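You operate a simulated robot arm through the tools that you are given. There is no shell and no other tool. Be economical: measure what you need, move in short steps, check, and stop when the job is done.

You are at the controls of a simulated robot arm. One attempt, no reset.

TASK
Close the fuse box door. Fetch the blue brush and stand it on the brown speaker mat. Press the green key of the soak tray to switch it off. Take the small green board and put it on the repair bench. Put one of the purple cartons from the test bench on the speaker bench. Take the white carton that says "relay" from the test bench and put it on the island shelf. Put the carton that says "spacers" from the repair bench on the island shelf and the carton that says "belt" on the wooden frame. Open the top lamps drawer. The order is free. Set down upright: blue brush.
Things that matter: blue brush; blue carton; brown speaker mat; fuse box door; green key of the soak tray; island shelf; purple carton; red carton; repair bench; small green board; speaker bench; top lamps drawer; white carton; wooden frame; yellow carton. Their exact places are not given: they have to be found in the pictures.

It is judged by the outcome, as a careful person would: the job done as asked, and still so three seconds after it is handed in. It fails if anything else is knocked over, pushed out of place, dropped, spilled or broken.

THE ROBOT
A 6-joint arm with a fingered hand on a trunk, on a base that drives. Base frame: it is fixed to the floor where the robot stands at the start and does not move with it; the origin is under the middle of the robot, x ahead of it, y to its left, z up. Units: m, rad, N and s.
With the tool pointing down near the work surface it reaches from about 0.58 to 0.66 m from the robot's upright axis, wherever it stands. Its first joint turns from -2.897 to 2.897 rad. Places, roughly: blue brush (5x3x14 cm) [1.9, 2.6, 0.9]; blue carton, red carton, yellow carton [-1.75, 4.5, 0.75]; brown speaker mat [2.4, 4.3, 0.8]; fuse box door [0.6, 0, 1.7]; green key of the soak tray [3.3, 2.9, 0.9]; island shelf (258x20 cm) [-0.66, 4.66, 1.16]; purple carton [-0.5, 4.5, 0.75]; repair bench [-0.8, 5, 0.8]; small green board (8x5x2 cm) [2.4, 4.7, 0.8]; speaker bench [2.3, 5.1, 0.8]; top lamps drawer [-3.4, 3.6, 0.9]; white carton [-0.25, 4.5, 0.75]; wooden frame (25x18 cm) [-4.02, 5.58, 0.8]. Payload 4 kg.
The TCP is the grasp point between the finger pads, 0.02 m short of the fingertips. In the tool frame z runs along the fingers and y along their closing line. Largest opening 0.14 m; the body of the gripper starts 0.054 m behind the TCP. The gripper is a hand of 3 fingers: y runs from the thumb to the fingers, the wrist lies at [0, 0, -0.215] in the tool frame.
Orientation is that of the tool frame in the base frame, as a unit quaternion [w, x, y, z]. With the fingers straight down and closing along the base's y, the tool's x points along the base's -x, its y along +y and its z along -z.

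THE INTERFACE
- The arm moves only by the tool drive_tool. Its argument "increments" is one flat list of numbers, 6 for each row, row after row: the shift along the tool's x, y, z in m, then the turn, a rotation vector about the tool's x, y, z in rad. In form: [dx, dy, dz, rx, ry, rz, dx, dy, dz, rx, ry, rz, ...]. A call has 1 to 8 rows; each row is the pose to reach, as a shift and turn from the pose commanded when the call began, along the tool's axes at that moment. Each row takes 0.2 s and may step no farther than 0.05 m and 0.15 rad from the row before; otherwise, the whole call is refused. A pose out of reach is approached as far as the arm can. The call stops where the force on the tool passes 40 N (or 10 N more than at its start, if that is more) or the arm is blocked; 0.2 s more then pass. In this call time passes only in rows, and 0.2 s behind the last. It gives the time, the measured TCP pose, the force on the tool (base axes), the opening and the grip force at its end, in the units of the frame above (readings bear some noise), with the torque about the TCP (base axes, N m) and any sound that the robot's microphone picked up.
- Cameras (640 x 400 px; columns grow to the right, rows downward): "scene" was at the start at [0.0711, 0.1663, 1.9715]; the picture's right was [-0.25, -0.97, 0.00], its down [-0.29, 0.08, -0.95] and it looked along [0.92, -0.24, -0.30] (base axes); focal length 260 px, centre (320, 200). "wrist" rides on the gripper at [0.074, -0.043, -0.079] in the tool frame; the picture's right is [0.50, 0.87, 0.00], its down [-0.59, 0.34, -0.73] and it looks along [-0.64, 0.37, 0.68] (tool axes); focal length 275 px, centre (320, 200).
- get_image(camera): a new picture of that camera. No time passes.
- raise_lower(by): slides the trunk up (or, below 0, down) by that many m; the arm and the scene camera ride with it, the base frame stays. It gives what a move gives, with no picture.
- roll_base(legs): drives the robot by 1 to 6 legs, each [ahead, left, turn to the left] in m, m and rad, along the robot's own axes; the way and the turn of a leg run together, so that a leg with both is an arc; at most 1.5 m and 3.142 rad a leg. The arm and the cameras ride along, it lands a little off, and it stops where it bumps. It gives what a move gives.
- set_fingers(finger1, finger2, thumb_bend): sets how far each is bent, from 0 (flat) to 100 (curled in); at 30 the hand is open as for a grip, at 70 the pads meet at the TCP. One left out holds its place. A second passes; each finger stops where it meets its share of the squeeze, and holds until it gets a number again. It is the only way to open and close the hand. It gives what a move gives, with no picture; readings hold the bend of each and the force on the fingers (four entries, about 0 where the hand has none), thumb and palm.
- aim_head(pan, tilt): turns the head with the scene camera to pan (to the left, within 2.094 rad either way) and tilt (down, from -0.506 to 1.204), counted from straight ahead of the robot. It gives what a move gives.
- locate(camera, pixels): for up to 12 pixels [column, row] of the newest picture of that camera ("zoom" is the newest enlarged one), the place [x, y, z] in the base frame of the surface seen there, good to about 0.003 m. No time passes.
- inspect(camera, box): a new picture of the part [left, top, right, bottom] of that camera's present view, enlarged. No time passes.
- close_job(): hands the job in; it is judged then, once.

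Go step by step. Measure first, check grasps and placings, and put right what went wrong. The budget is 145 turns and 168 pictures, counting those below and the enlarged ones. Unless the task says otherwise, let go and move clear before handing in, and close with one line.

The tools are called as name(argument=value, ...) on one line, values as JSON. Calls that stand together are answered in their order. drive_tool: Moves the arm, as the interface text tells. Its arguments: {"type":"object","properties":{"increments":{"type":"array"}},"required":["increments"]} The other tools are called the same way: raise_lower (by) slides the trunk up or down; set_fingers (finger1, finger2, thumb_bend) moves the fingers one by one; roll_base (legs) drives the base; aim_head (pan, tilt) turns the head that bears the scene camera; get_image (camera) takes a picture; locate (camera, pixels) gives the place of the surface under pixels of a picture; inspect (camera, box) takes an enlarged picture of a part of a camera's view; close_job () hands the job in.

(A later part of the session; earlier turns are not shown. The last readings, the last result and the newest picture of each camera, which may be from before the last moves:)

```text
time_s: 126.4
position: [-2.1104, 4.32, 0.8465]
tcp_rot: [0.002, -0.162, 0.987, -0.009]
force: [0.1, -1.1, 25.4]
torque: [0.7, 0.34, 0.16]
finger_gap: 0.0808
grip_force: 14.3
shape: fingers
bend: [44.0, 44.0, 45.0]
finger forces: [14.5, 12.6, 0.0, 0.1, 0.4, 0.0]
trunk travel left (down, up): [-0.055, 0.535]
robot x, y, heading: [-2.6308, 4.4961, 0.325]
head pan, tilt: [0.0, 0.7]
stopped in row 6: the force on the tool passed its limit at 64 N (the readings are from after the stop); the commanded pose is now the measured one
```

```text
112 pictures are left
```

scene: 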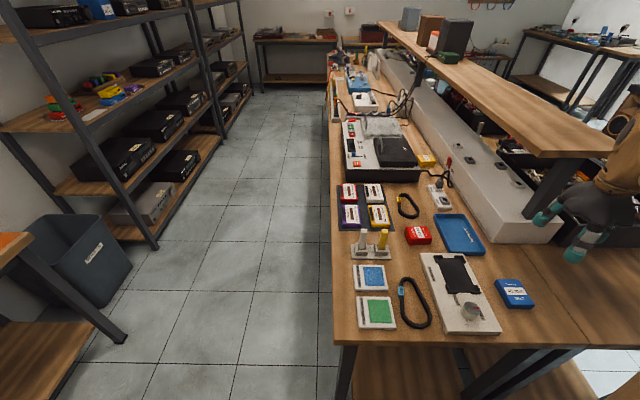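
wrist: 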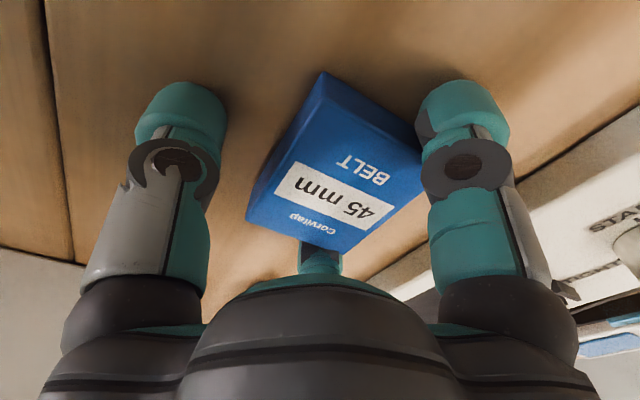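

The fingertips touch the table beside the carton. I lift 6 mm and close.

drive_tool(increments=[0, 0, -0.007, 0, 0, 0])

set_fingers(finger1=70, finger2=70, thumb_bend=70)

get_image(camera="wrist")

```text
time_s: 126.8
position: [-2.1103, 4.3201, 0.852]
tcp_rot: [0.001, -0.162, 0.987, -0.008]
force: [-0.3, 0.0, -0.1]
torque: [-0.04, -0.05, -0.03]
finger_gap: 0.0813
grip_force: 1.5
shape: fingers
bend: [44.0, 44.0, 45.0]
finger forces: [1.5, 1.6, 0.0, 0.0, 0.0, 0.0]
trunk travel left (down, up): [-0.055, 0.535]
robot x, y, heading: [-2.6287, 4.4951, 0.331]
head pan, tilt: [0.0, 0.7]
```

```text
time_s: 127.8
position: [-2.1107, 4.3204, 0.8518]
tcp_rot: [0.0, -0.162, 0.987, -0.009]
force: [0.7, -0.1, -0.9]
torque: [-0.02, 0.03, 0.04]
finger_gap: 0.0487
grip_force: 9.4
shape: fingers
bend: [47.0, 47.0, 68.0]
finger forces: [6.7, 7.0, 0.0, 0.1, 5.4, 0.1]
trunk travel left (down, up): [-0.055, 0.535]
robot x, y, heading: [-2.6316, 4.4934, 0.324]
head pan, tilt: [0.0, 0.7]
```

```text
111 pictures are left
```

wrist: 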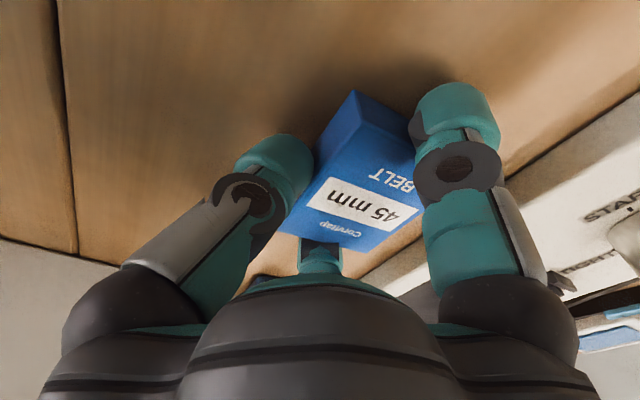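

All three fingers hold the carton (about 7/7/5 N). I lift it.

drive_tool(increments=[0, 0, -0.03, 0, 0, 0, 0, 0, -0.07, 0, 0, 0, 0, 0, -0.11, 0, 0, 0, 0, 0, -0.15, 0, 0, 0])

raise_lower(by=0.15)

get_image(camera="wrist")

aim_head(pan=1.3, tilt=0.6)

get_image(camera="scene")

```text
time_s: 128.8
position: [-2.1106, 4.3223, 1.0034]
tcp_rot: [0.0, -0.16, 0.987, -0.01]
force: [-0.1, 0.6, -1.0]
torque: [0.01, 0.0, -0.02]
finger_gap: 0.0487
grip_force: 9.8
shape: fingers
bend: [47.0, 47.0, 68.0]
finger forces: [6.7, 7.0, 0.0, 0.1, 5.0, 0.1]
trunk travel left (down, up): [-0.055, 0.535]
robot x, y, heading: [-2.6291, 4.4916, 0.329]
head pan, tilt: [0.0, 0.7]
```

```text
time_s: 130.5
position: [-2.1103, 4.3214, 1.1519]
tcp_rot: [0.0, -0.162, 0.987, -0.008]
force: [-0.2, -0.3, -0.9]
torque: [-0.02, 0.01, 0.03]
finger_gap: 0.0486
grip_force: 9.2
shape: fingers
bend: [47.0, 47.0, 68.0]
finger forces: [6.7, 6.9, 0.0, 0.1, 5.2, 0.0]
trunk travel left (down, up): [-0.205, 0.385]
robot x, y, heading: [-2.6287, 4.4943, 0.328]
head pan, tilt: [0.0, 0.7]
```

```text
110 pictures are left
```

wrist: 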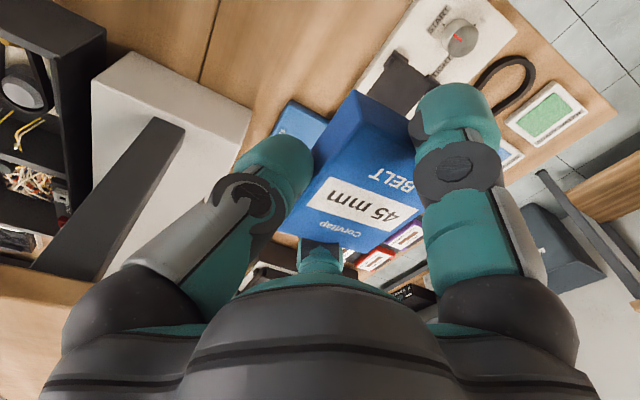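

```text
time_s: 132.0
position: [-2.1114, 4.3221, 1.1529]
tcp_rot: [0.0, -0.162, 0.987, -0.009]
force: [0.0, -0.5, -0.9]
torque: [0.03, 0.0, -0.01]
finger_gap: 0.0486
grip_force: 9.9
shape: fingers
bend: [47.0, 47.0, 68.0]
finger forces: [6.7, 7.1, 0.0, 0.0, 5.1, 0.0]
trunk travel left (down, up): [-0.205, 0.385]
robot x, y, heading: [-2.6282, 4.4911, 0.329]
head pan, tilt: [1.3, 0.6]
```

```text
109 pictures are left
```

scene: 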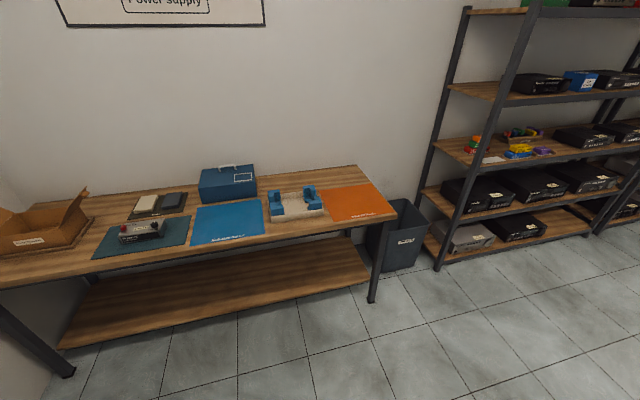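

aim_head(pan=1.75, tilt=0.6)

inspect(camera="scene", box=[160, 120, 480, 320])

locate(camera="zoom", pixels=[[200, 200], [320, 200], [450, 200], [100, 250], [320, 300]])

```text
time_s: 132.9
position: [-2.1118, 4.3232, 1.1517]
tcp_rot: [0.001, -0.161, 0.987, -0.009]
force: [-0.1, -0.1, -0.1]
torque: [0.04, -0.01, -0.01]
finger_gap: 0.0486
grip_force: 9.3
shape: fingers
bend: [47.0, 47.0, 68.0]
finger forces: [6.7, 7.0, 0.0, 0.1, 5.1, 0.0]
trunk travel left (down, up): [-0.205, 0.385]
robot x, y, heading: [-2.6274, 4.4946, 0.334]
head pan, tilt: [1.751, 0.6]
```

```text
2.00 times, centred on (320, 220) of scene
```

zoom: 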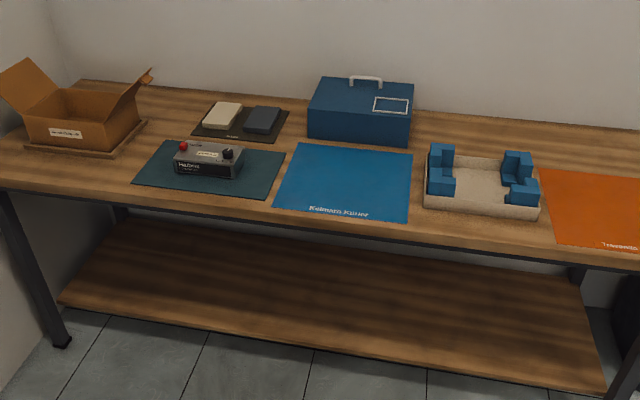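

```text
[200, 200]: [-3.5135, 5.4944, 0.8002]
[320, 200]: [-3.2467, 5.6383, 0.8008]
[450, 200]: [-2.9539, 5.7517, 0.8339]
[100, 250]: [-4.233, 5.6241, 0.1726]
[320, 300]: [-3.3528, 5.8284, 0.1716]
```

inspect(camera="scene", box=[150, 140, 250, 205])

locate(camera="zoom", pixels=[[150, 310], [270, 360], [410, 250], [220, 250], [240, 170], [330, 260], [200, 130], [480, 330]])

```text
6.15 times, centred on (200, 172) of scene
```

zoom: 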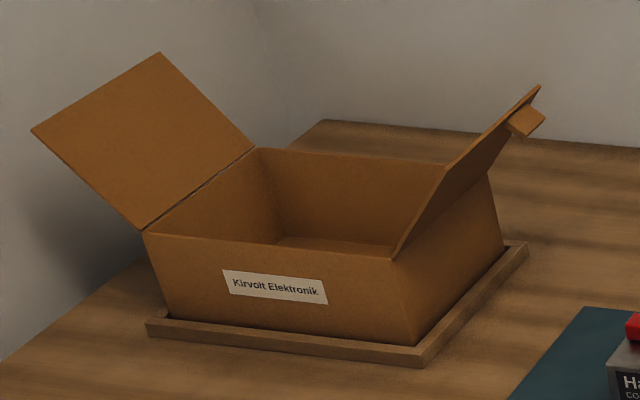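

```text
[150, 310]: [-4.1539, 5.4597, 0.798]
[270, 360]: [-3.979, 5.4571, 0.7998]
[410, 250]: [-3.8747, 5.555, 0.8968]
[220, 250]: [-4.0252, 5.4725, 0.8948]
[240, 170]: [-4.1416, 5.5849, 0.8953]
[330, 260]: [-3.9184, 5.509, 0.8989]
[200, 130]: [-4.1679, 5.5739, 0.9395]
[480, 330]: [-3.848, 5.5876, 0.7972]
```

The wooden frame holds an open "Kirvolt Elektronik" carton, so the belt carton goes in there. I turn toward that bench carrying the carton and look at the geometry.

roll_base(legs=[[0, 0, 1.565], [0.5, 0, 0], [0.1, 0.6, 0]])

aim_head(pan=0.3, tilt=0.8)

get_image(camera="scene")

```text
time_s: 142.6
position: [-3.2074, 5.3934, 1.1524]
tcp_rot: [-0.006, 0.81, -0.587, 0.006]
force: [0.2, -0.1, -0.6]
torque: [0.0, -0.01, 0.01]
finger_gap: 0.0485
grip_force: 9.3
shape: fingers
bend: [47.0, 47.0, 68.0]
finger forces: [6.8, 7.1, 0.0, 0.0, 5.0, 0.0]
trunk travel left (down, up): [-0.205, 0.385]
robot x, y, heading: [-3.3846, 4.8743, 1.894]
head pan, tilt: [1.751, 0.6]
```

```text
time_s: 144.2
position: [-3.2086, 5.3935, 1.1522]
tcp_rot: [-0.008, 0.809, -0.587, 0.006]
force: [0.3, -0.6, -0.1]
torque: [-0.01, -0.01, -0.03]
finger_gap: 0.0487
grip_force: 9.5
shape: fingers
bend: [47.0, 47.0, 68.0]
finger forces: [6.8, 7.1, 0.0, 0.0, 5.0, 0.0]
trunk travel left (down, up): [-0.205, 0.385]
robot x, y, heading: [-3.3818, 4.8787, 1.896]
head pan, tilt: [0.3, 0.799]
```

```text
106 pictures are left
```

scene: 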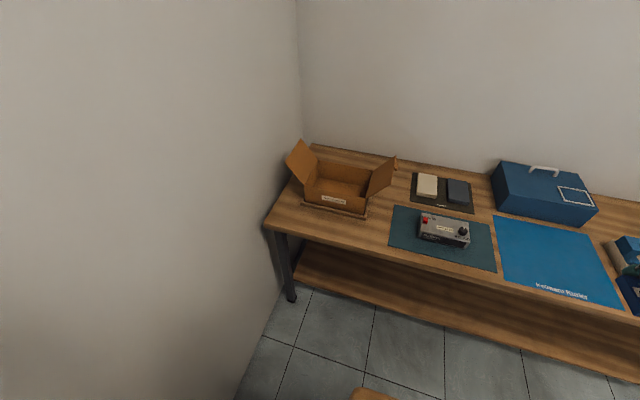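

inspect(camera="scene", box=[260, 130, 420, 250])

locate(camera="zoom", pixels=[[190, 245], [425, 295], [250, 135], [475, 190], [330, 220], [350, 170], [165, 290], [400, 345], [420, 210], [300, 200], [200, 395], [120, 60]])

locate(camera="scene", pixels=[[265, 222], [500, 288], [205, 250], [293, 298]])

```text
3.33 times, centred on (340, 190) of scene
```

zoom: 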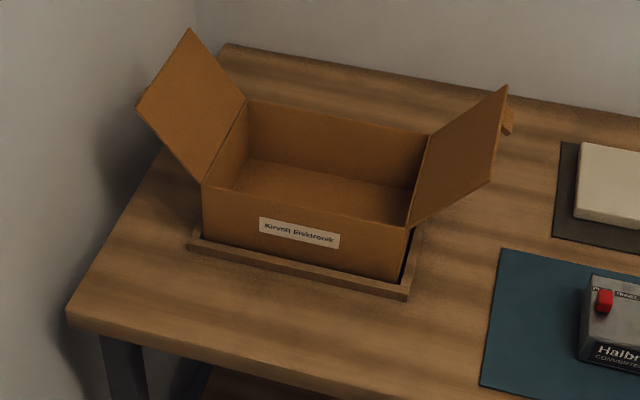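

```text
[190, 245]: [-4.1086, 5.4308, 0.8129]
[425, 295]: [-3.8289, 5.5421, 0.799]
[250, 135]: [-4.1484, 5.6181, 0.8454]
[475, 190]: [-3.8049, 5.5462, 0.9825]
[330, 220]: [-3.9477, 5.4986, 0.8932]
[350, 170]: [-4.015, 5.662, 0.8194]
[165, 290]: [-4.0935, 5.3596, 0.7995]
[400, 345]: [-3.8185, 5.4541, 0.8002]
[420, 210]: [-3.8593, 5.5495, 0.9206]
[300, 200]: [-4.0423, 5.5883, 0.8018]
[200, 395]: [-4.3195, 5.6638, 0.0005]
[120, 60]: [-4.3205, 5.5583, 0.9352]
```

```text
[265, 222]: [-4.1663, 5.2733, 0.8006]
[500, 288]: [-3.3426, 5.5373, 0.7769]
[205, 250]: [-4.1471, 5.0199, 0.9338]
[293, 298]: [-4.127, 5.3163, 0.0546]
```

The open carton's inside spans about u -2.15…-1.905, v 6.47…6.64, rim z 0.89. I move the base in front of it and swing the belt carton over it.

roll_base(legs=[[0, 0.22, 0], [0.28, 0, 0]])

drive_tool(increments=[-0.005, 0.049, 0, 0, 0, 0, -0.01, 0.098, 0, 0, 0, 0, -0.015, 0.147, 0, 0, 0, 0, -0.02, 0.196, 0, 0, 0, 0, -0.03, 0.244, 0, 0, 0, 0, -0.045, 0.291, 0, 0, 0, 0, -0.06, 0.338, 0, 0, 0, 0, -0.075, 0.385, 0, 0, 0, 0])

get_image(camera="scene")

```text
time_s: 147.5
position: [-3.5078, 5.5923, 1.1525]
tcp_rot: [-0.007, 0.811, -0.585, 0.006]
force: [0.1, -0.1, 0.1]
torque: [0.02, -0.04, -0.06]
finger_gap: 0.0485
grip_force: 10.0
shape: fingers
bend: [47.0, 47.0, 68.0]
finger forces: [6.8, 7.0, 0.0, 0.1, 4.9, 0.1]
trunk travel left (down, up): [-0.205, 0.385]
robot x, y, heading: [-3.6812, 5.0743, 1.896]
head pan, tilt: [0.3, 0.799]
```

```text
time_s: 149.3
position: [-3.8979, 5.5433, 1.1425]
tcp_rot: [-0.007, 0.81, -0.587, 0.006]
force: [-0.1, 0.2, -0.4]
torque: [0.01, 0.01, -0.01]
finger_gap: 0.0488
grip_force: 9.3
shape: fingers
bend: [47.0, 47.0, 68.0]
finger forces: [6.9, 7.0, 0.1, 0.0, 4.9, 0.0]
trunk travel left (down, up): [-0.205, 0.385]
robot x, y, heading: [-3.684, 5.0746, 1.893]
head pan, tilt: [0.3, 0.799]
```

```text
104 pictures are left
```

scene: 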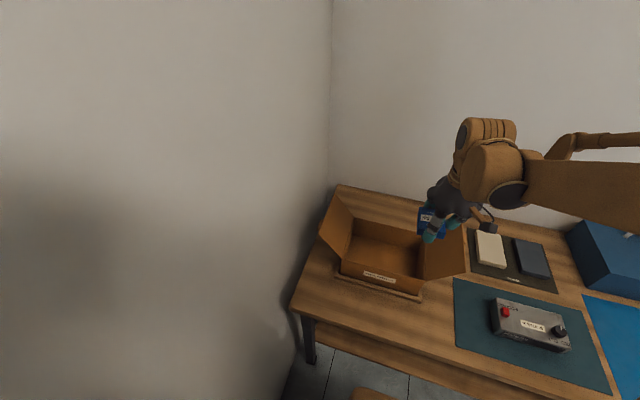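

inspect(camera="scene", box=[310, 180, 490, 310])

locate(camera="zoom", pixels=[[115, 260], [395, 325], [155, 145], [405, 185], [260, 240], [350, 270], [180, 220], [130, 270], [430, 335], [300, 190], [385, 265]])

```text
3.08 times, centred on (400, 245) of scene
```

zoom: 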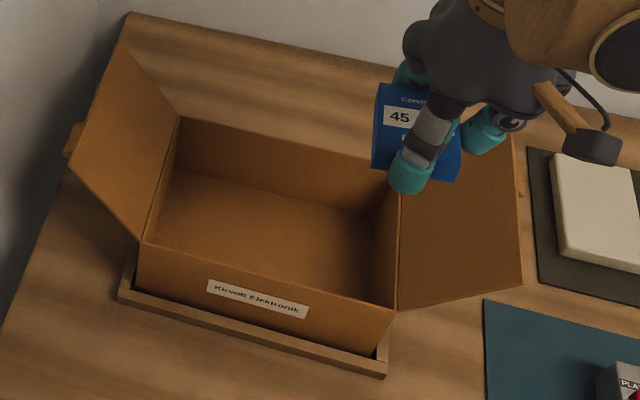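

```text
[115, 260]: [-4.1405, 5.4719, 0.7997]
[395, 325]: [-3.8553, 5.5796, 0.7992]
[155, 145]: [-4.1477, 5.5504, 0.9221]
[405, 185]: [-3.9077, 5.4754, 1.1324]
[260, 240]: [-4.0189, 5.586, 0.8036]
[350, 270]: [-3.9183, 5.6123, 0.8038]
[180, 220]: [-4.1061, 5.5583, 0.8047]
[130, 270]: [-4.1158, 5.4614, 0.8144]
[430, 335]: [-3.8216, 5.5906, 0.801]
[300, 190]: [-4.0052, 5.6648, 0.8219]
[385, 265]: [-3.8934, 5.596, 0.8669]
```

The floor of the open carton is at z 0.804, its centre (-4.00, 5.57). I centre the belt carton above it and lower.

drive_tool(increments=[-0.028, 0.038, 0, 0, 0, 0, -0.0565, 0.076, 0, 0, 0, 0])

raise_lower(by=-0.19)

get_image(camera="scene")

get_image(camera="wrist")

```text
time_s: 149.9
position: [-3.9877, 5.573, 1.1441]
tcp_rot: [-0.007, 0.81, -0.587, 0.006]
force: [0.6, -0.7, -1.0]
torque: [-0.02, -0.04, -0.04]
finger_gap: 0.0484
grip_force: 9.1
shape: fingers
bend: [47.0, 47.0, 68.0]
finger forces: [6.9, 7.0, 0.0, 0.0, 4.8, 0.0]
trunk travel left (down, up): [-0.205, 0.385]
robot x, y, heading: [-3.6821, 5.075, 1.893]
head pan, tilt: [0.3, 0.799]
```

```text
time_s: 151.9
position: [-3.9867, 5.5733, 0.9531]
tcp_rot: [-0.007, 0.811, -0.586, 0.005]
force: [0.2, 0.3, -0.1]
torque: [-0.01, -0.02, 0.03]
finger_gap: 0.0484
grip_force: 9.3
shape: fingers
bend: [47.0, 47.0, 68.0]
finger forces: [7.0, 7.1, 0.0, 0.1, 4.8, 0.0]
trunk travel left (down, up): [-0.015, 0.575]
robot x, y, heading: [-3.6827, 5.0741, 1.893]
head pan, tilt: [0.3, 0.799]
```

```text
102 pictures are left
```

scene: 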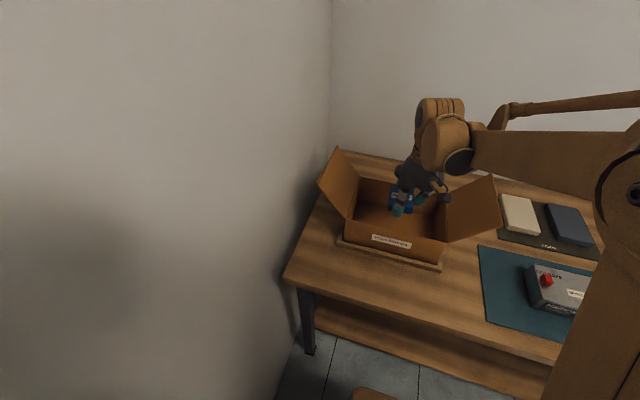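

```text
101 pictures are left
```

wrist: 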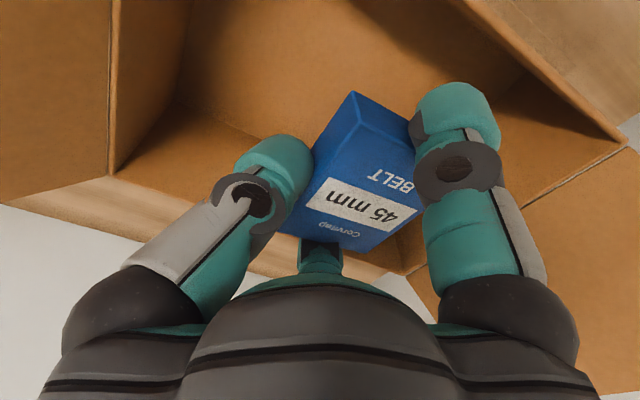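

The carton is centred over the opening. I lower it gently to the floor of the box.

drive_tool(increments=[0, 0, 0.03, 0, 0, 0, 0, 0, 0.06, 0, 0, 0, 0, 0, 0.085, 0, 0, 0, 0, 0, 0.097, 0, 0, 0, 0, 0, 0.106, 0, 0, 0])

get_image(camera="wrist")

```text
time_s: 153.1
position: [-3.9847, 5.5722, 0.8481]
tcp_rot: [-0.007, 0.81, -0.586, 0.006]
force: [0.3, -0.5, -0.2]
torque: [0.02, -0.02, 0.0]
finger_gap: 0.0488
grip_force: 9.1
shape: fingers
bend: [47.0, 47.0, 68.0]
finger forces: [7.0, 7.0, 0.0, 0.1, 4.7, 0.1]
trunk travel left (down, up): [-0.015, 0.575]
robot x, y, heading: [-3.6849, 5.0713, 1.899]
head pan, tilt: [0.3, 0.799]
```

```text
100 pictures are left
```

wrist: 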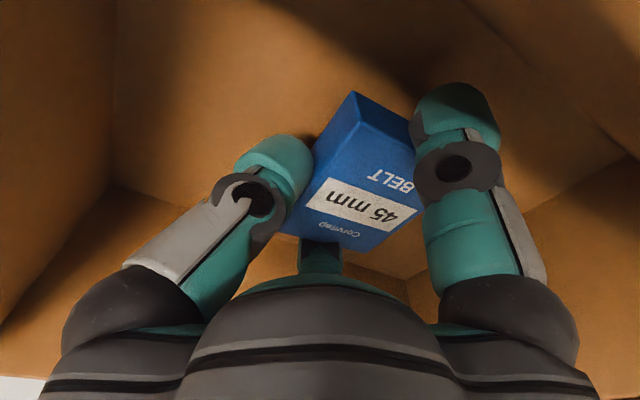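

drive_tool(increments=[0, 0, 0.006, 0, 0, 0, 0, 0, 0.01, 0, 0, 0, 0, 0, 0.013, 0, 0, 0])

set_fingers(finger1=44, finger2=44, thumb_bend=50)

drive_tool(increments=[0, 0, -0.04, 0, 0, 0, 0, 0, -0.085, 0, 0, 0, 0, 0, -0.13, 0, 0, 0])

raise_lower(by=0.25)

get_image(camera="wrist")

```text
time_s: 153.9
position: [-3.9851, 5.5738, 0.8345]
tcp_rot: [-0.006, 0.811, -0.585, 0.005]
force: [0.8, 0.3, 2.9]
torque: [0.07, 0.2, -0.06]
finger_gap: 0.0485
grip_force: 10.6
shape: fingers
bend: [47.0, 47.0, 68.0]
finger forces: [7.5, 8.2, 0.1, 0.0, 4.0, 0.0]
trunk travel left (down, up): [-0.015, 0.575]
robot x, y, heading: [-3.6834, 5.0752, 1.894]
head pan, tilt: [0.3, 0.799]
```

```text
time_s: 154.9
position: [-3.9835, 5.5737, 0.835]
tcp_rot: [-0.007, 0.81, -0.586, 0.006]
force: [0.1, 0.1, -1.3]
torque: [-0.02, -0.01, -0.01]
finger_gap: 0.0735
grip_force: 0.1
shape: fingers
bend: [44.0, 44.0, 50.0]
finger forces: [0.3, 0.3, 0.0, 0.0, 0.0, 0.1]
trunk travel left (down, up): [-0.015, 0.575]
robot x, y, heading: [-3.6864, 5.0732, 1.893]
head pan, tilt: [0.3, 0.799]
```

```text
time_s: 155.7
position: [-3.9869, 5.5735, 0.9648]
tcp_rot: [-0.006, 0.811, -0.586, 0.007]
force: [0.6, -0.4, -0.1]
torque: [-0.05, 0.02, 0.01]
finger_gap: 0.0736
grip_force: 0.0
shape: fingers
bend: [44.0, 44.0, 50.0]
finger forces: [0.0, 0.0, 0.0, 0.0, 0.1, 0.0]
trunk travel left (down, up): [-0.015, 0.575]
robot x, y, heading: [-3.6845, 5.0724, 1.898]
head pan, tilt: [0.3, 0.799]
```

```text
time_s: 158.3
position: [-3.9882, 5.5748, 1.2147]
tcp_rot: [-0.007, 0.811, -0.586, 0.006]
force: [-0.5, 0.3, -0.5]
torque: [-0.01, -0.02, -0.01]
finger_gap: 0.0733
grip_force: 0.0
shape: fingers
bend: [44.0, 44.0, 50.0]
finger forces: [0.1, 0.0, 0.1, 0.0, 0.0, 0.1]
trunk travel left (down, up): [-0.265, 0.325]
robot x, y, heading: [-3.6854, 5.0766, 1.899]
head pan, tilt: [0.3, 0.799]
```

```text
99 pictures are left
```

wrist: 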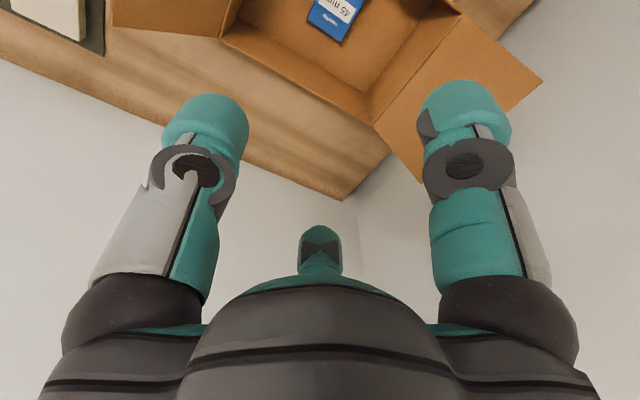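

The belt carton lies in the box on the frame (seen at pixel 335,15). I now back out, turn to face the island's repair side and look.

roll_base(legs=[[-0.2, 0, 0], [0, -0.85, 0], [0, 0, -3.14]])

aim_head(pan=0.9, tilt=0.6)

get_image(camera="scene")

```text
time_s: 171.4
position: [-2.5303, 4.6411, 1.215]
tcp_rot: [-0.006, 0.603, 0.798, -0.007]
force: [0.0, 0.2, -0.6]
torque: [0.0, 0.02, 0.03]
finger_gap: 0.0732
grip_force: 0.1
shape: fingers
bend: [44.0, 44.0, 50.0]
finger forces: [0.0, 0.0, 0.0, 0.0, 0.1, 0.0]
trunk travel left (down, up): [-0.265, 0.325]
robot x, y, heading: [-2.8143, 5.1524, -1.288]
head pan, tilt: [0.3, 0.799]
```

```text
time_s: 172.4
position: [-2.5303, 4.6404, 1.2157]
tcp_rot: [-0.006, 0.603, 0.798, -0.007]
force: [0.1, 0.3, -0.3]
torque: [0.02, -0.02, 0.0]
finger_gap: 0.0734
grip_force: 0.1
shape: fingers
bend: [44.0, 44.0, 50.0]
finger forces: [0.1, 0.1, 0.0, 0.1, 0.0, 0.0]
trunk travel left (down, up): [-0.265, 0.325]
robot x, y, heading: [-2.8135, 5.1521, -1.29]
head pan, tilt: [0.901, 0.6]
```

```text
98 pictures are left
```

scene: 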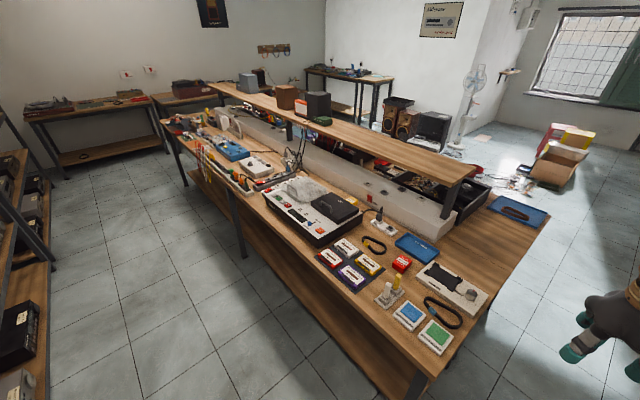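

locate(camera="scene", pixels=[[50, 262], [45, 390], [245, 258], [415, 385], [375, 240], [410, 375], [300, 300], [165, 125], [462, 185], [213, 85], [245, 250], [188, 185]])

```text
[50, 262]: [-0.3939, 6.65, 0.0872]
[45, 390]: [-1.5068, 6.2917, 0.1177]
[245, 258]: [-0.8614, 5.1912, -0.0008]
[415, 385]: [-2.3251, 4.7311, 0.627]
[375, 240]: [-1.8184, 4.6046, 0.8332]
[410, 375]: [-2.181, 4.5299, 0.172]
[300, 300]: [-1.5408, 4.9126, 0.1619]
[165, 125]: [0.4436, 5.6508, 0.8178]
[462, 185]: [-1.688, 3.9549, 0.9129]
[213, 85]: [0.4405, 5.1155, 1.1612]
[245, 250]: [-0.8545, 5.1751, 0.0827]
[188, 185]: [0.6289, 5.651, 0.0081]
```

roll_base(legs=[[0, 0, 0.042], [0, 1.05, 0], [0.26, 0, 0]])

aim_head(pan=0.0, tilt=0.95)

get_image(camera="scene")

```text
time_s: 179.7
position: [-1.433, 4.7339, 1.2156]
tcp_rot: [-0.006, 0.59, 0.808, -0.007]
force: [0.4, -0.5, 0.8]
torque: [0.01, 0.02, -0.03]
finger_gap: 0.0735
grip_force: 0.1
shape: fingers
bend: [44.0, 44.0, 50.0]
finger forces: [0.0, 0.0, 0.0, 0.0, 0.0, 0.1]
trunk travel left (down, up): [-0.265, 0.325]
robot x, y, heading: [-1.7349, 5.2364, -1.257]
head pan, tilt: [0.901, 0.6]
```

```text
time_s: 180.9
position: [-1.433, 4.7347, 1.2159]
tcp_rot: [-0.005, 0.589, 0.808, -0.007]
force: [-0.3, -1.1, -0.6]
torque: [0.0, -0.02, 0.0]
finger_gap: 0.0734
grip_force: 0.0
shape: fingers
bend: [44.0, 44.0, 50.0]
finger forces: [0.0, 0.0, 0.0, 0.0, 0.0, 0.0]
trunk travel left (down, up): [-0.265, 0.325]
robot x, y, heading: [-1.7358, 5.2359, -1.256]
head pan, tilt: [0.0, 0.949]
```

```text
97 pictures are left
```

scene: 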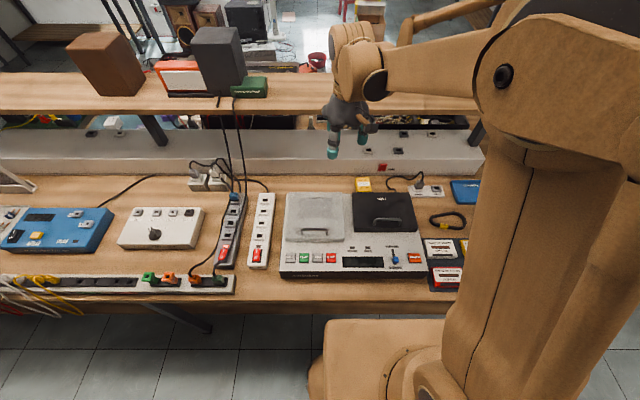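

inspect(camera="scene", box=[320, 155, 420, 220])

locate(camera="zoom", pixels=[[233, 142], [318, 145], [325, 192], [230, 192], [278, 165], [275, 220], [230, 237], [315, 240], [300, 60], [380, 150], [345, 200]])

locate(camera="scene", pixels=[[420, 112], [480, 115], [400, 75], [400, 160], [360, 210], [400, 200]])

```text
6.15 times, centred on (370, 188) of scene
```

zoom: 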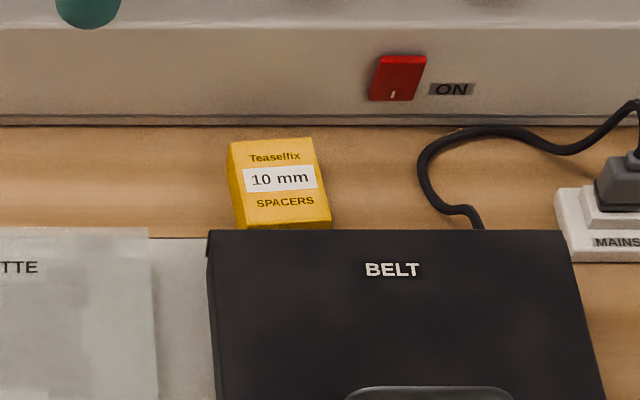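

```text
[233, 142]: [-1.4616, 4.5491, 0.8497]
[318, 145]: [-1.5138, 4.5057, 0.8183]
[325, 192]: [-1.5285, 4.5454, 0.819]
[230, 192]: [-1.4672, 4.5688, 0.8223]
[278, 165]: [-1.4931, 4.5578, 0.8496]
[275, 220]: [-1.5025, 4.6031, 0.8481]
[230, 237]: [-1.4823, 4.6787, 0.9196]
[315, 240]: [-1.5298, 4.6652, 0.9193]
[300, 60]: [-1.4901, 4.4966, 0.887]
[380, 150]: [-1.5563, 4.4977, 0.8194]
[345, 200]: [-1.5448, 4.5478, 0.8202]
```

```text
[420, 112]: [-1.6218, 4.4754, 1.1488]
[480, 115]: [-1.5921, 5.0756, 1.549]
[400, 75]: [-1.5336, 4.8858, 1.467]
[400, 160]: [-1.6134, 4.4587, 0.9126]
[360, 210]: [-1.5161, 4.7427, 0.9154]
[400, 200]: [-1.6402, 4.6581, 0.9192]
```

The yellow carton (top z 0.849) sits between the trunking (v 4.735) and the deck lid (v 4.90, z 0.92), under the front of the shelf edge (v 4.757). I lower the trunk, then reach in with a slight tilt.

raise_lower(by=-0.25)

drive_tool(increments=[-0.02, -0.029, 0, 0, -0.05, 0, -0.04, -0.058, 0, 0, -0.1, 0, -0.06, -0.087, 0, 0, -0.15, 0, -0.08, -0.115, 0, 0, -0.2, 0, -0.11, -0.115, 0, 0, -0.2, 0, -0.133, -0.115, 0, 0, -0.2, 0])

get_image(camera="scene")

get_image(camera="wrist")

```text
time_s: 183.5
position: [-1.4327, 4.7344, 0.9661]
tcp_rot: [-0.006, 0.589, 0.808, -0.007]
force: [-0.4, -0.8, 0.2]
torque: [0.0, 0.02, -0.01]
finger_gap: 0.0735
grip_force: 0.0
shape: fingers
bend: [44.0, 44.0, 50.0]
finger forces: [0.1, 0.0, 0.1, 0.1, 0.0, 0.0]
trunk travel left (down, up): [-0.015, 0.575]
robot x, y, heading: [-1.7315, 5.2378, -1.261]
head pan, tilt: [0.0, 0.949]
```

```text
time_s: 184.9
position: [-1.504, 4.574, 0.9661]
tcp_rot: [0.075, 0.586, 0.804, -0.066]
force: [0.4, 0.0, -0.5]
torque: [-0.01, -0.01, -0.01]
finger_gap: 0.0739
grip_force: 0.0
shape: fingers
bend: [44.0, 44.0, 50.0]
finger forces: [0.1, 0.1, 0.1, 0.0, 0.0, 0.0]
trunk travel left (down, up): [-0.015, 0.575]
robot x, y, heading: [-1.7363, 5.2369, -1.257]
head pan, tilt: [0.0, 0.949]
```

```text
95 pictures are left
```

scene: 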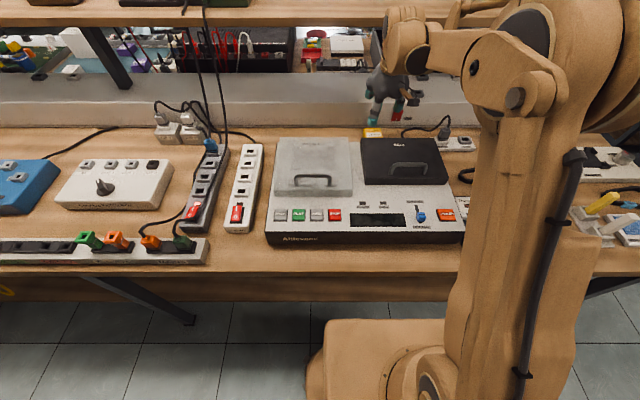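

```text
94 pictures are left
```

wrist: 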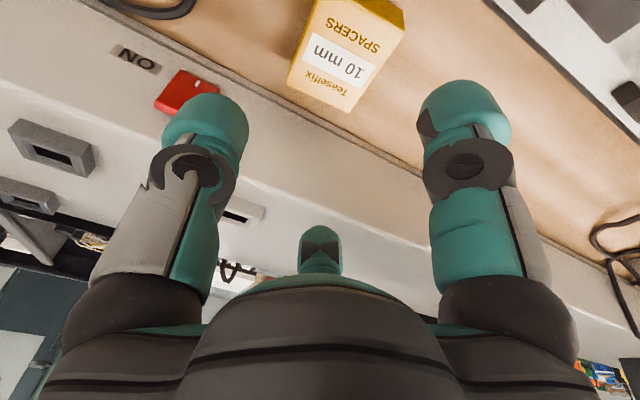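

locate(camera="wrist", pixels=[[318, 3], [403, 28], [353, 100], [293, 78], [345, 55], [375, 5], [410, 130], [260, 90]])

```text
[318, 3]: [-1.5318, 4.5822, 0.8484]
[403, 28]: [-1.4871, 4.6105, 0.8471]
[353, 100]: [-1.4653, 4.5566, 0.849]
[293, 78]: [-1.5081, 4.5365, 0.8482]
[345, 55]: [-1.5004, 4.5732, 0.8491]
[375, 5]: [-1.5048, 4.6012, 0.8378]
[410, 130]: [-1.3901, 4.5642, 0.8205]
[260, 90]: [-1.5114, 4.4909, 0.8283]
```

locate(camera="wrist", pixels=[[425, 110], [465, 90], [505, 115], [300, 240], [320, 230], [340, 245], [168, 115], [205, 100], [243, 120]])

```text
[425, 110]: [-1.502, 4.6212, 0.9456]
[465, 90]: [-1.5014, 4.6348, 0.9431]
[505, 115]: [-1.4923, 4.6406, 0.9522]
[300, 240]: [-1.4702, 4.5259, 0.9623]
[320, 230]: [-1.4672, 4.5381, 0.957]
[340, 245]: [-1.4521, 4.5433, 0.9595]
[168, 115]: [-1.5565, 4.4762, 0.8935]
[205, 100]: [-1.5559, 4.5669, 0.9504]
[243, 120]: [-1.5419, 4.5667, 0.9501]
```

The fingers converge as they bend (±5.3 cm at bend 44, ±3.9 at 50), so for this 5×6 cm carton I offset the hand 12 mm toward the finger side, match its yaw, then lower and straighten the tilt.

set_fingers(finger1=46, finger2=46, thumb_bend=40)

drive_tool(increments=[0, 0.018, 0, 0, 0, -0.09, 0.004, 0.018, 0.033, 0, 0, -0.09, 0.0082, 0.018, 0.0657, 0, 0, -0.09])

drive_tool(increments=[0.002, 0, 0.01, 0, 0.05, 0, 0.004, 0, 0.02, 0, 0.1, 0, 0.006, 0, 0.03, 0, 0.15, 0, 0.0085, 0, 0.042, 0, 0.17, 0])

get_image(camera="wrist")

get_image(camera="scene")

```text
time_s: 185.9
position: [-1.5024, 4.5733, 0.9666]
tcp_rot: [0.076, 0.586, 0.804, -0.065]
force: [-0.1, -0.4, -0.2]
torque: [0.01, 0.03, 0.01]
finger_gap: 0.0858
grip_force: 0.1
shape: fingers
bend: [46.0, 46.0, 40.0]
finger forces: [0.0, 0.1, 0.1, 0.0, 0.1, 0.0]
trunk travel left (down, up): [-0.015, 0.575]
robot x, y, heading: [-1.735, 5.2362, -1.258]
head pan, tilt: [0.0, 0.949]
```

```text
time_s: 186.7
position: [-1.4849, 4.5729, 0.8998]
tcp_rot: [0.072, 0.549, 0.83, -0.069]
force: [-0.4, 0.3, -0.1]
torque: [0.0, 0.0, 0.01]
finger_gap: 0.0859
grip_force: 0.1
shape: fingers
bend: [46.0, 46.0, 40.0]
finger forces: [0.0, 0.0, 0.0, 0.0, 0.0, 0.0]
trunk travel left (down, up): [-0.015, 0.575]
robot x, y, heading: [-1.7349, 5.2354, -1.255]
head pan, tilt: [0.0, 0.949]
```

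```text
time_s: 187.7
position: [-1.4876, 4.5739, 0.858]
tcp_rot: [0.0, 0.553, 0.833, -0.022]
force: [0.3, -0.5, -0.7]
torque: [0.0, -0.01, 0.02]
finger_gap: 0.0856
grip_force: 0.0
shape: fingers
bend: [46.0, 46.0, 40.0]
finger forces: [0.1, 0.0, 0.0, 0.0, 0.0, 0.1]
trunk travel left (down, up): [-0.015, 0.575]
robot x, y, heading: [-1.7317, 5.2405, -1.253]
head pan, tilt: [0.0, 0.949]
```

```text
93 pictures are left
```

wrist: 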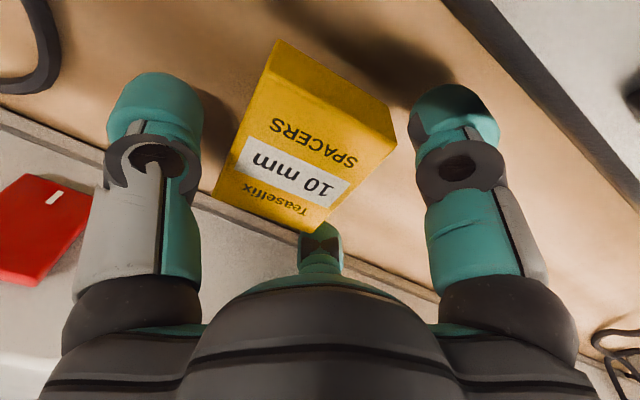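

```text
92 pictures are left
```

scene: 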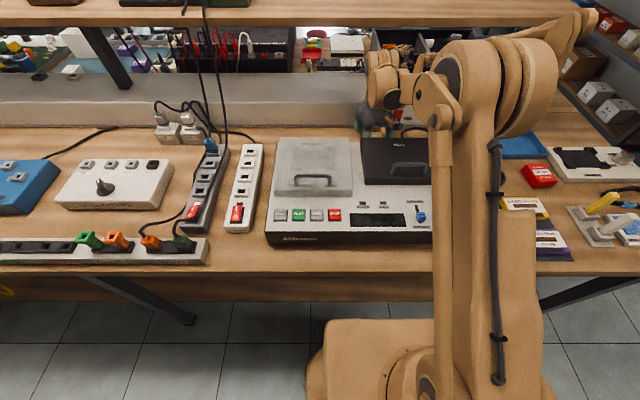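

The fingers straddle the carton. I go 6 mm lower and close.

drive_tool(increments=[0, 0, 0.006, 0, 0, 0])

set_fingers(finger1=72, finger2=72, thumb_bend=65)

get_image(camera="wrist")

```text
time_s: 188.1
position: [-1.4856, 4.5733, 0.852]
tcp_rot: [0.001, 0.554, 0.832, -0.022]
force: [-0.4, -0.5, -0.4]
torque: [-0.01, 0.05, 0.0]
finger_gap: 0.0855
grip_force: 0.1
shape: fingers
bend: [46.0, 46.0, 40.0]
finger forces: [0.0, 0.1, 0.0, 0.1, 0.0, 0.1]
trunk travel left (down, up): [-0.015, 0.575]
robot x, y, heading: [-1.7321, 5.2382, -1.259]
head pan, tilt: [0.0, 0.949]
```

```text
time_s: 189.1
position: [-1.4861, 4.5719, 0.8518]
tcp_rot: [0.001, 0.553, 0.833, -0.022]
force: [0.3, 1.0, 1.3]
torque: [-0.06, 0.05, 0.0]
finger_gap: 0.067
grip_force: 25.9
shape: fingers
bend: [53.0, 54.0, 48.0]
finger forces: [13.2, 12.6, 0.0, 0.0, 26.2, 0.1]
trunk travel left (down, up): [-0.015, 0.575]
robot x, y, heading: [-1.733, 5.2354, -1.255]
head pan, tilt: [0.0, 0.949]
```

```text
91 pictures are left
```

wrist: 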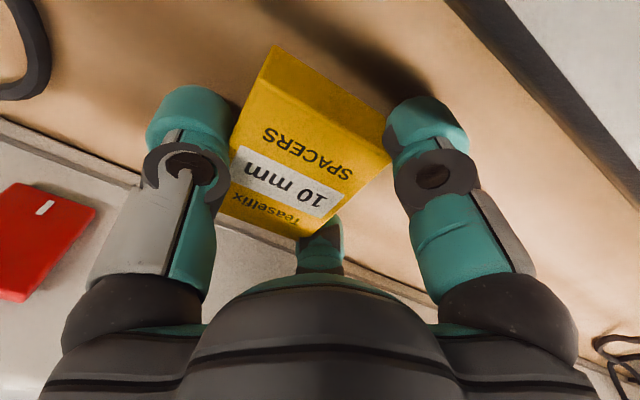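

The grip is firm (26 N). I lift with a slight back-tilt to clear the shelf edge, then draw back over the deck.

drive_tool(increments=[0, 0, -0.02, 0, 0, 0, 0.003, 0, -0.04, 0, -0.06, 0, 0.006, 0, -0.065, 0, -0.12, 0, 0.012, 0, -0.1, 0, -0.18, 0, 0.015, 0, -0.135, 0, -0.18, 0, 0.06, 0, -0.15, 0, -0.12, 0, 0.1, 0, -0.16, 0, -0.06, 0, 0.14, 0, -0.17, 0, 0, 0])

get_image(camera="wrist")

raise_lower(by=0.4)

get_image(camera="scene")

```text
time_s: 190.9
position: [-1.5382, 4.7083, 1.019]
tcp_rot: [0.001, 0.553, 0.833, -0.021]
force: [-0.3, 0.3, -1.8]
torque: [0.01, -0.02, -0.03]
finger_gap: 0.0669
grip_force: 25.9
shape: fingers
bend: [52.0, 54.0, 49.0]
finger forces: [13.1, 12.9, 0.1, 0.0, 25.8, 0.1]
trunk travel left (down, up): [-0.015, 0.575]
robot x, y, heading: [-1.7355, 5.2403, -1.258]
head pan, tilt: [0.0, 0.949]
```

```text
90 pictures are left
```

wrist: 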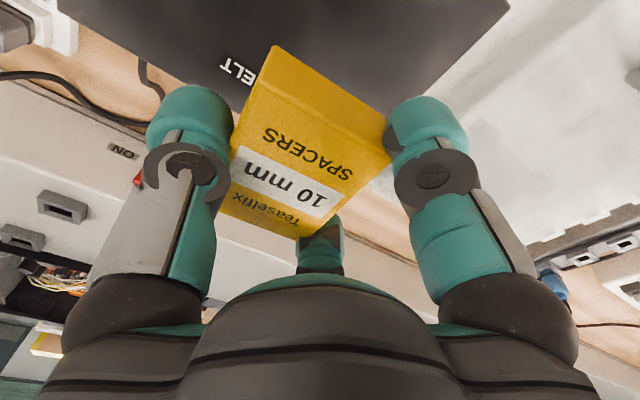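

```text
time_s: 194.7
position: [-1.5368, 4.7073, 1.4183]
tcp_rot: [0.001, 0.554, 0.832, -0.021]
force: [0.8, -0.1, -0.9]
torque: [0.01, 0.02, -0.02]
finger_gap: 0.0671
grip_force: 25.9
shape: fingers
bend: [52.0, 54.0, 49.0]
finger forces: [13.0, 12.8, 0.0, 0.1, 25.7, 0.1]
trunk travel left (down, up): [-0.415, 0.175]
robot x, y, heading: [-1.7362, 5.2387, -1.258]
head pan, tilt: [0.0, 0.949]
```

```text
89 pictures are left
```

scene: 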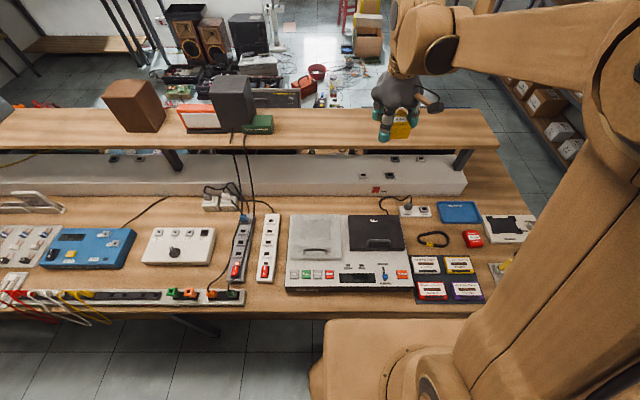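

The carton is held securely above the bench. The shelf is out of tool-down reach from here, so I go round to its left end, facing it.

locate(camera="scene", pixels=[[490, 115], [496, 142], [440, 115], [440, 143], [462, 165]])

roll_base(legs=[[-0.26, 0, 0], [0, -1.1, 0], [0, 0, 1.58], [0, -1.09, 0]])

get_image(camera="scene")

```text
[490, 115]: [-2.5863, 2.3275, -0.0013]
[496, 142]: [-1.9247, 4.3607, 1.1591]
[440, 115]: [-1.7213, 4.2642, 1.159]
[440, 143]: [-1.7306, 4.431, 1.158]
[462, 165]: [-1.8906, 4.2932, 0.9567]
```

```text
time_s: 210.9
position: [-1.9808, 4.3172, 1.4192]
tcp_rot: [0.017, -0.209, 0.978, -0.015]
force: [-0.3, -0.2, -0.5]
torque: [0.02, 0.03, -0.03]
finger_gap: 0.0667
grip_force: 25.3
shape: fingers
bend: [53.0, 54.0, 49.0]
finger forces: [12.0, 13.2, 0.0, 0.0, 25.6, 0.0]
trunk travel left (down, up): [-0.415, 0.175]
robot x, y, heading: [-2.5051, 4.1097, 0.34]
head pan, tilt: [0.0, 0.949]
```

```text
88 pictures are left
```

scene: 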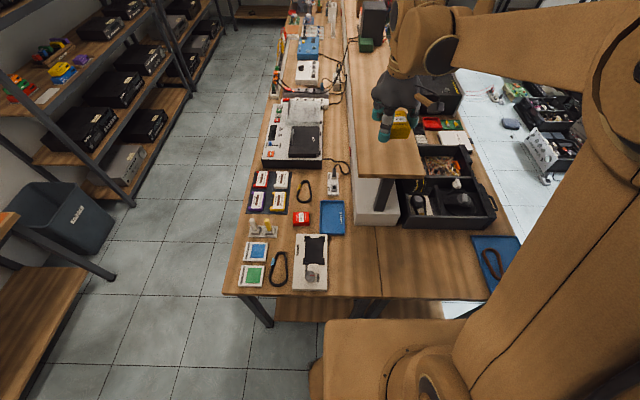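

roll_base(legs=[[0.06, 0, 0]])

drive_tool(increments=[-0.0393, -0.03, 0, 0, 0, 0, -0.0786, -0.064, 0, 0, 0, 0])

raise_lower(by=-0.2)

get_image(camera="scene")

get_image(camera="wrist")

```text
time_s: 211.9
position: [-1.9203, 4.3373, 1.4163]
tcp_rot: [0.015, -0.21, 0.977, -0.014]
force: [0.5, -0.4, -0.9]
torque: [0.01, 0.04, 0.0]
finger_gap: 0.067
grip_force: 25.1
shape: fingers
bend: [53.0, 54.0, 49.0]
finger forces: [11.9, 13.2, 0.0, 0.0, 25.5, 0.0]
trunk travel left (down, up): [-0.415, 0.175]
robot x, y, heading: [-2.4465, 4.1264, 0.338]
head pan, tilt: [0.0, 0.949]
```

```text
refused: row 2 steps farther than a row can; nothing moved
```

```text
time_s: 214.1
position: [-1.9243, 4.3377, 1.2184]
tcp_rot: [0.017, -0.209, 0.978, -0.015]
force: [0.0, 0.3, -0.9]
torque: [0.0, 0.04, -0.01]
finger_gap: 0.0665
grip_force: 25.5
shape: fingers
bend: [53.0, 54.0, 49.0]
finger forces: [12.0, 13.2, 0.1, 0.0, 25.5, 0.0]
trunk travel left (down, up): [-0.215, 0.375]
robot x, y, heading: [-2.4507, 4.1293, 0.338]
head pan, tilt: [0.0, 0.949]
```

```text
87 pictures are left
```

scene: 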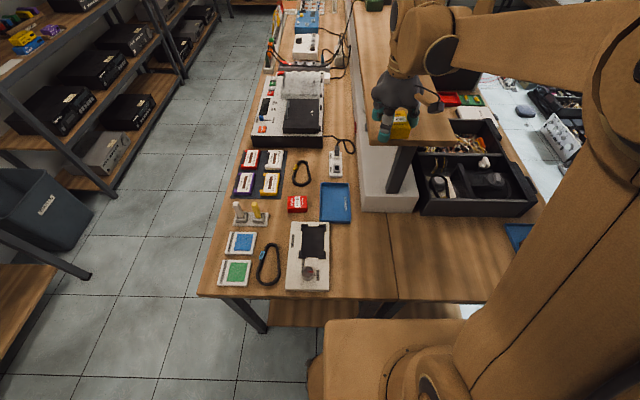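

```text
86 pictures are left
```

wrist: 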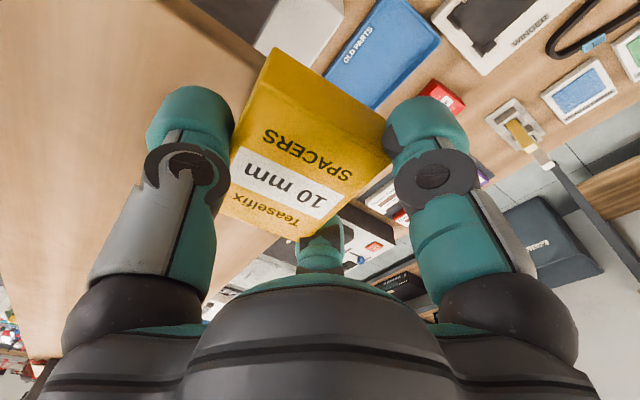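

The row step was too long; nothing touched. I move over the shelf in shorter steps.

drive_tool(increments=[-0.027, -0.022, 0, 0, 0, 0, -0.054, -0.044, 0, 0, 0, 0, -0.081, -0.068, 0, 0, 0, 0])

get_image(camera="wrist")

get_image(camera="scene")

```text
time_s: 214.9
position: [-1.8201, 4.3081, 1.2224]
tcp_rot: [0.016, -0.209, 0.978, -0.015]
force: [1.0, 0.4, -1.1]
torque: [0.0, 0.0, -0.03]
finger_gap: 0.0669
grip_force: 25.7
shape: fingers
bend: [53.0, 54.0, 49.0]
finger forces: [11.8, 13.1, 0.0, 0.0, 25.4, 0.1]
trunk travel left (down, up): [-0.215, 0.375]
robot x, y, heading: [-2.4488, 4.1311, 0.337]
head pan, tilt: [0.0, 0.949]
```

```text
85 pictures are left
```

wrist: 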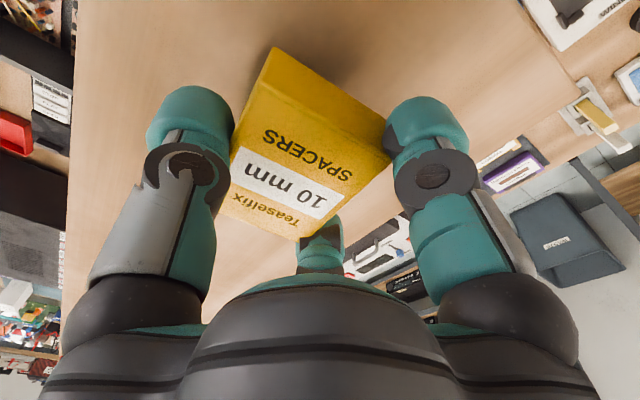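

```text
84 pictures are left
```

scene: 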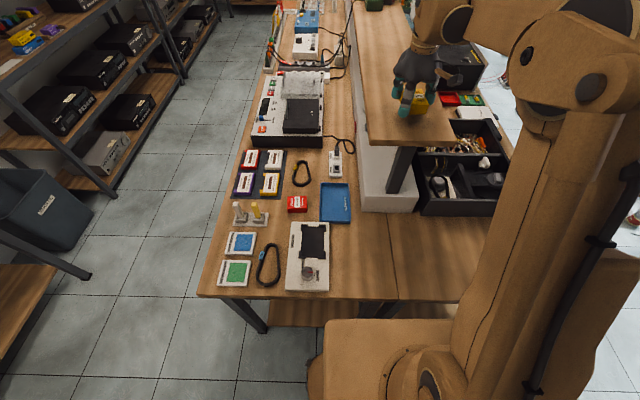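

drive_tool(increments=[0, 0, 0.015, 0, 0, 0, 0, 0, 0.024, 0, 0, 0, 0, 0, 0.03, 0, 0, 0, 0, 0, 0.034, 0, 0, 0])

```text
time_s: 215.9
position: [-1.8223, 4.3081, 1.1922]
tcp_rot: [0.017, -0.21, 0.978, -0.015]
force: [7.8, 2.0, 30.4]
torque: [-0.35, -0.17, 0.15]
finger_gap: 0.0664
grip_force: 26.6
shape: fingers
bend: [53.0, 54.0, 49.0]
finger forces: [12.7, 11.8, 0.0, 0.0, 28.4, 0.0]
trunk travel left (down, up): [-0.215, 0.375]
robot x, y, heading: [-2.4505, 4.1276, 0.336]
head pan, tilt: [0.0, 0.949]
```

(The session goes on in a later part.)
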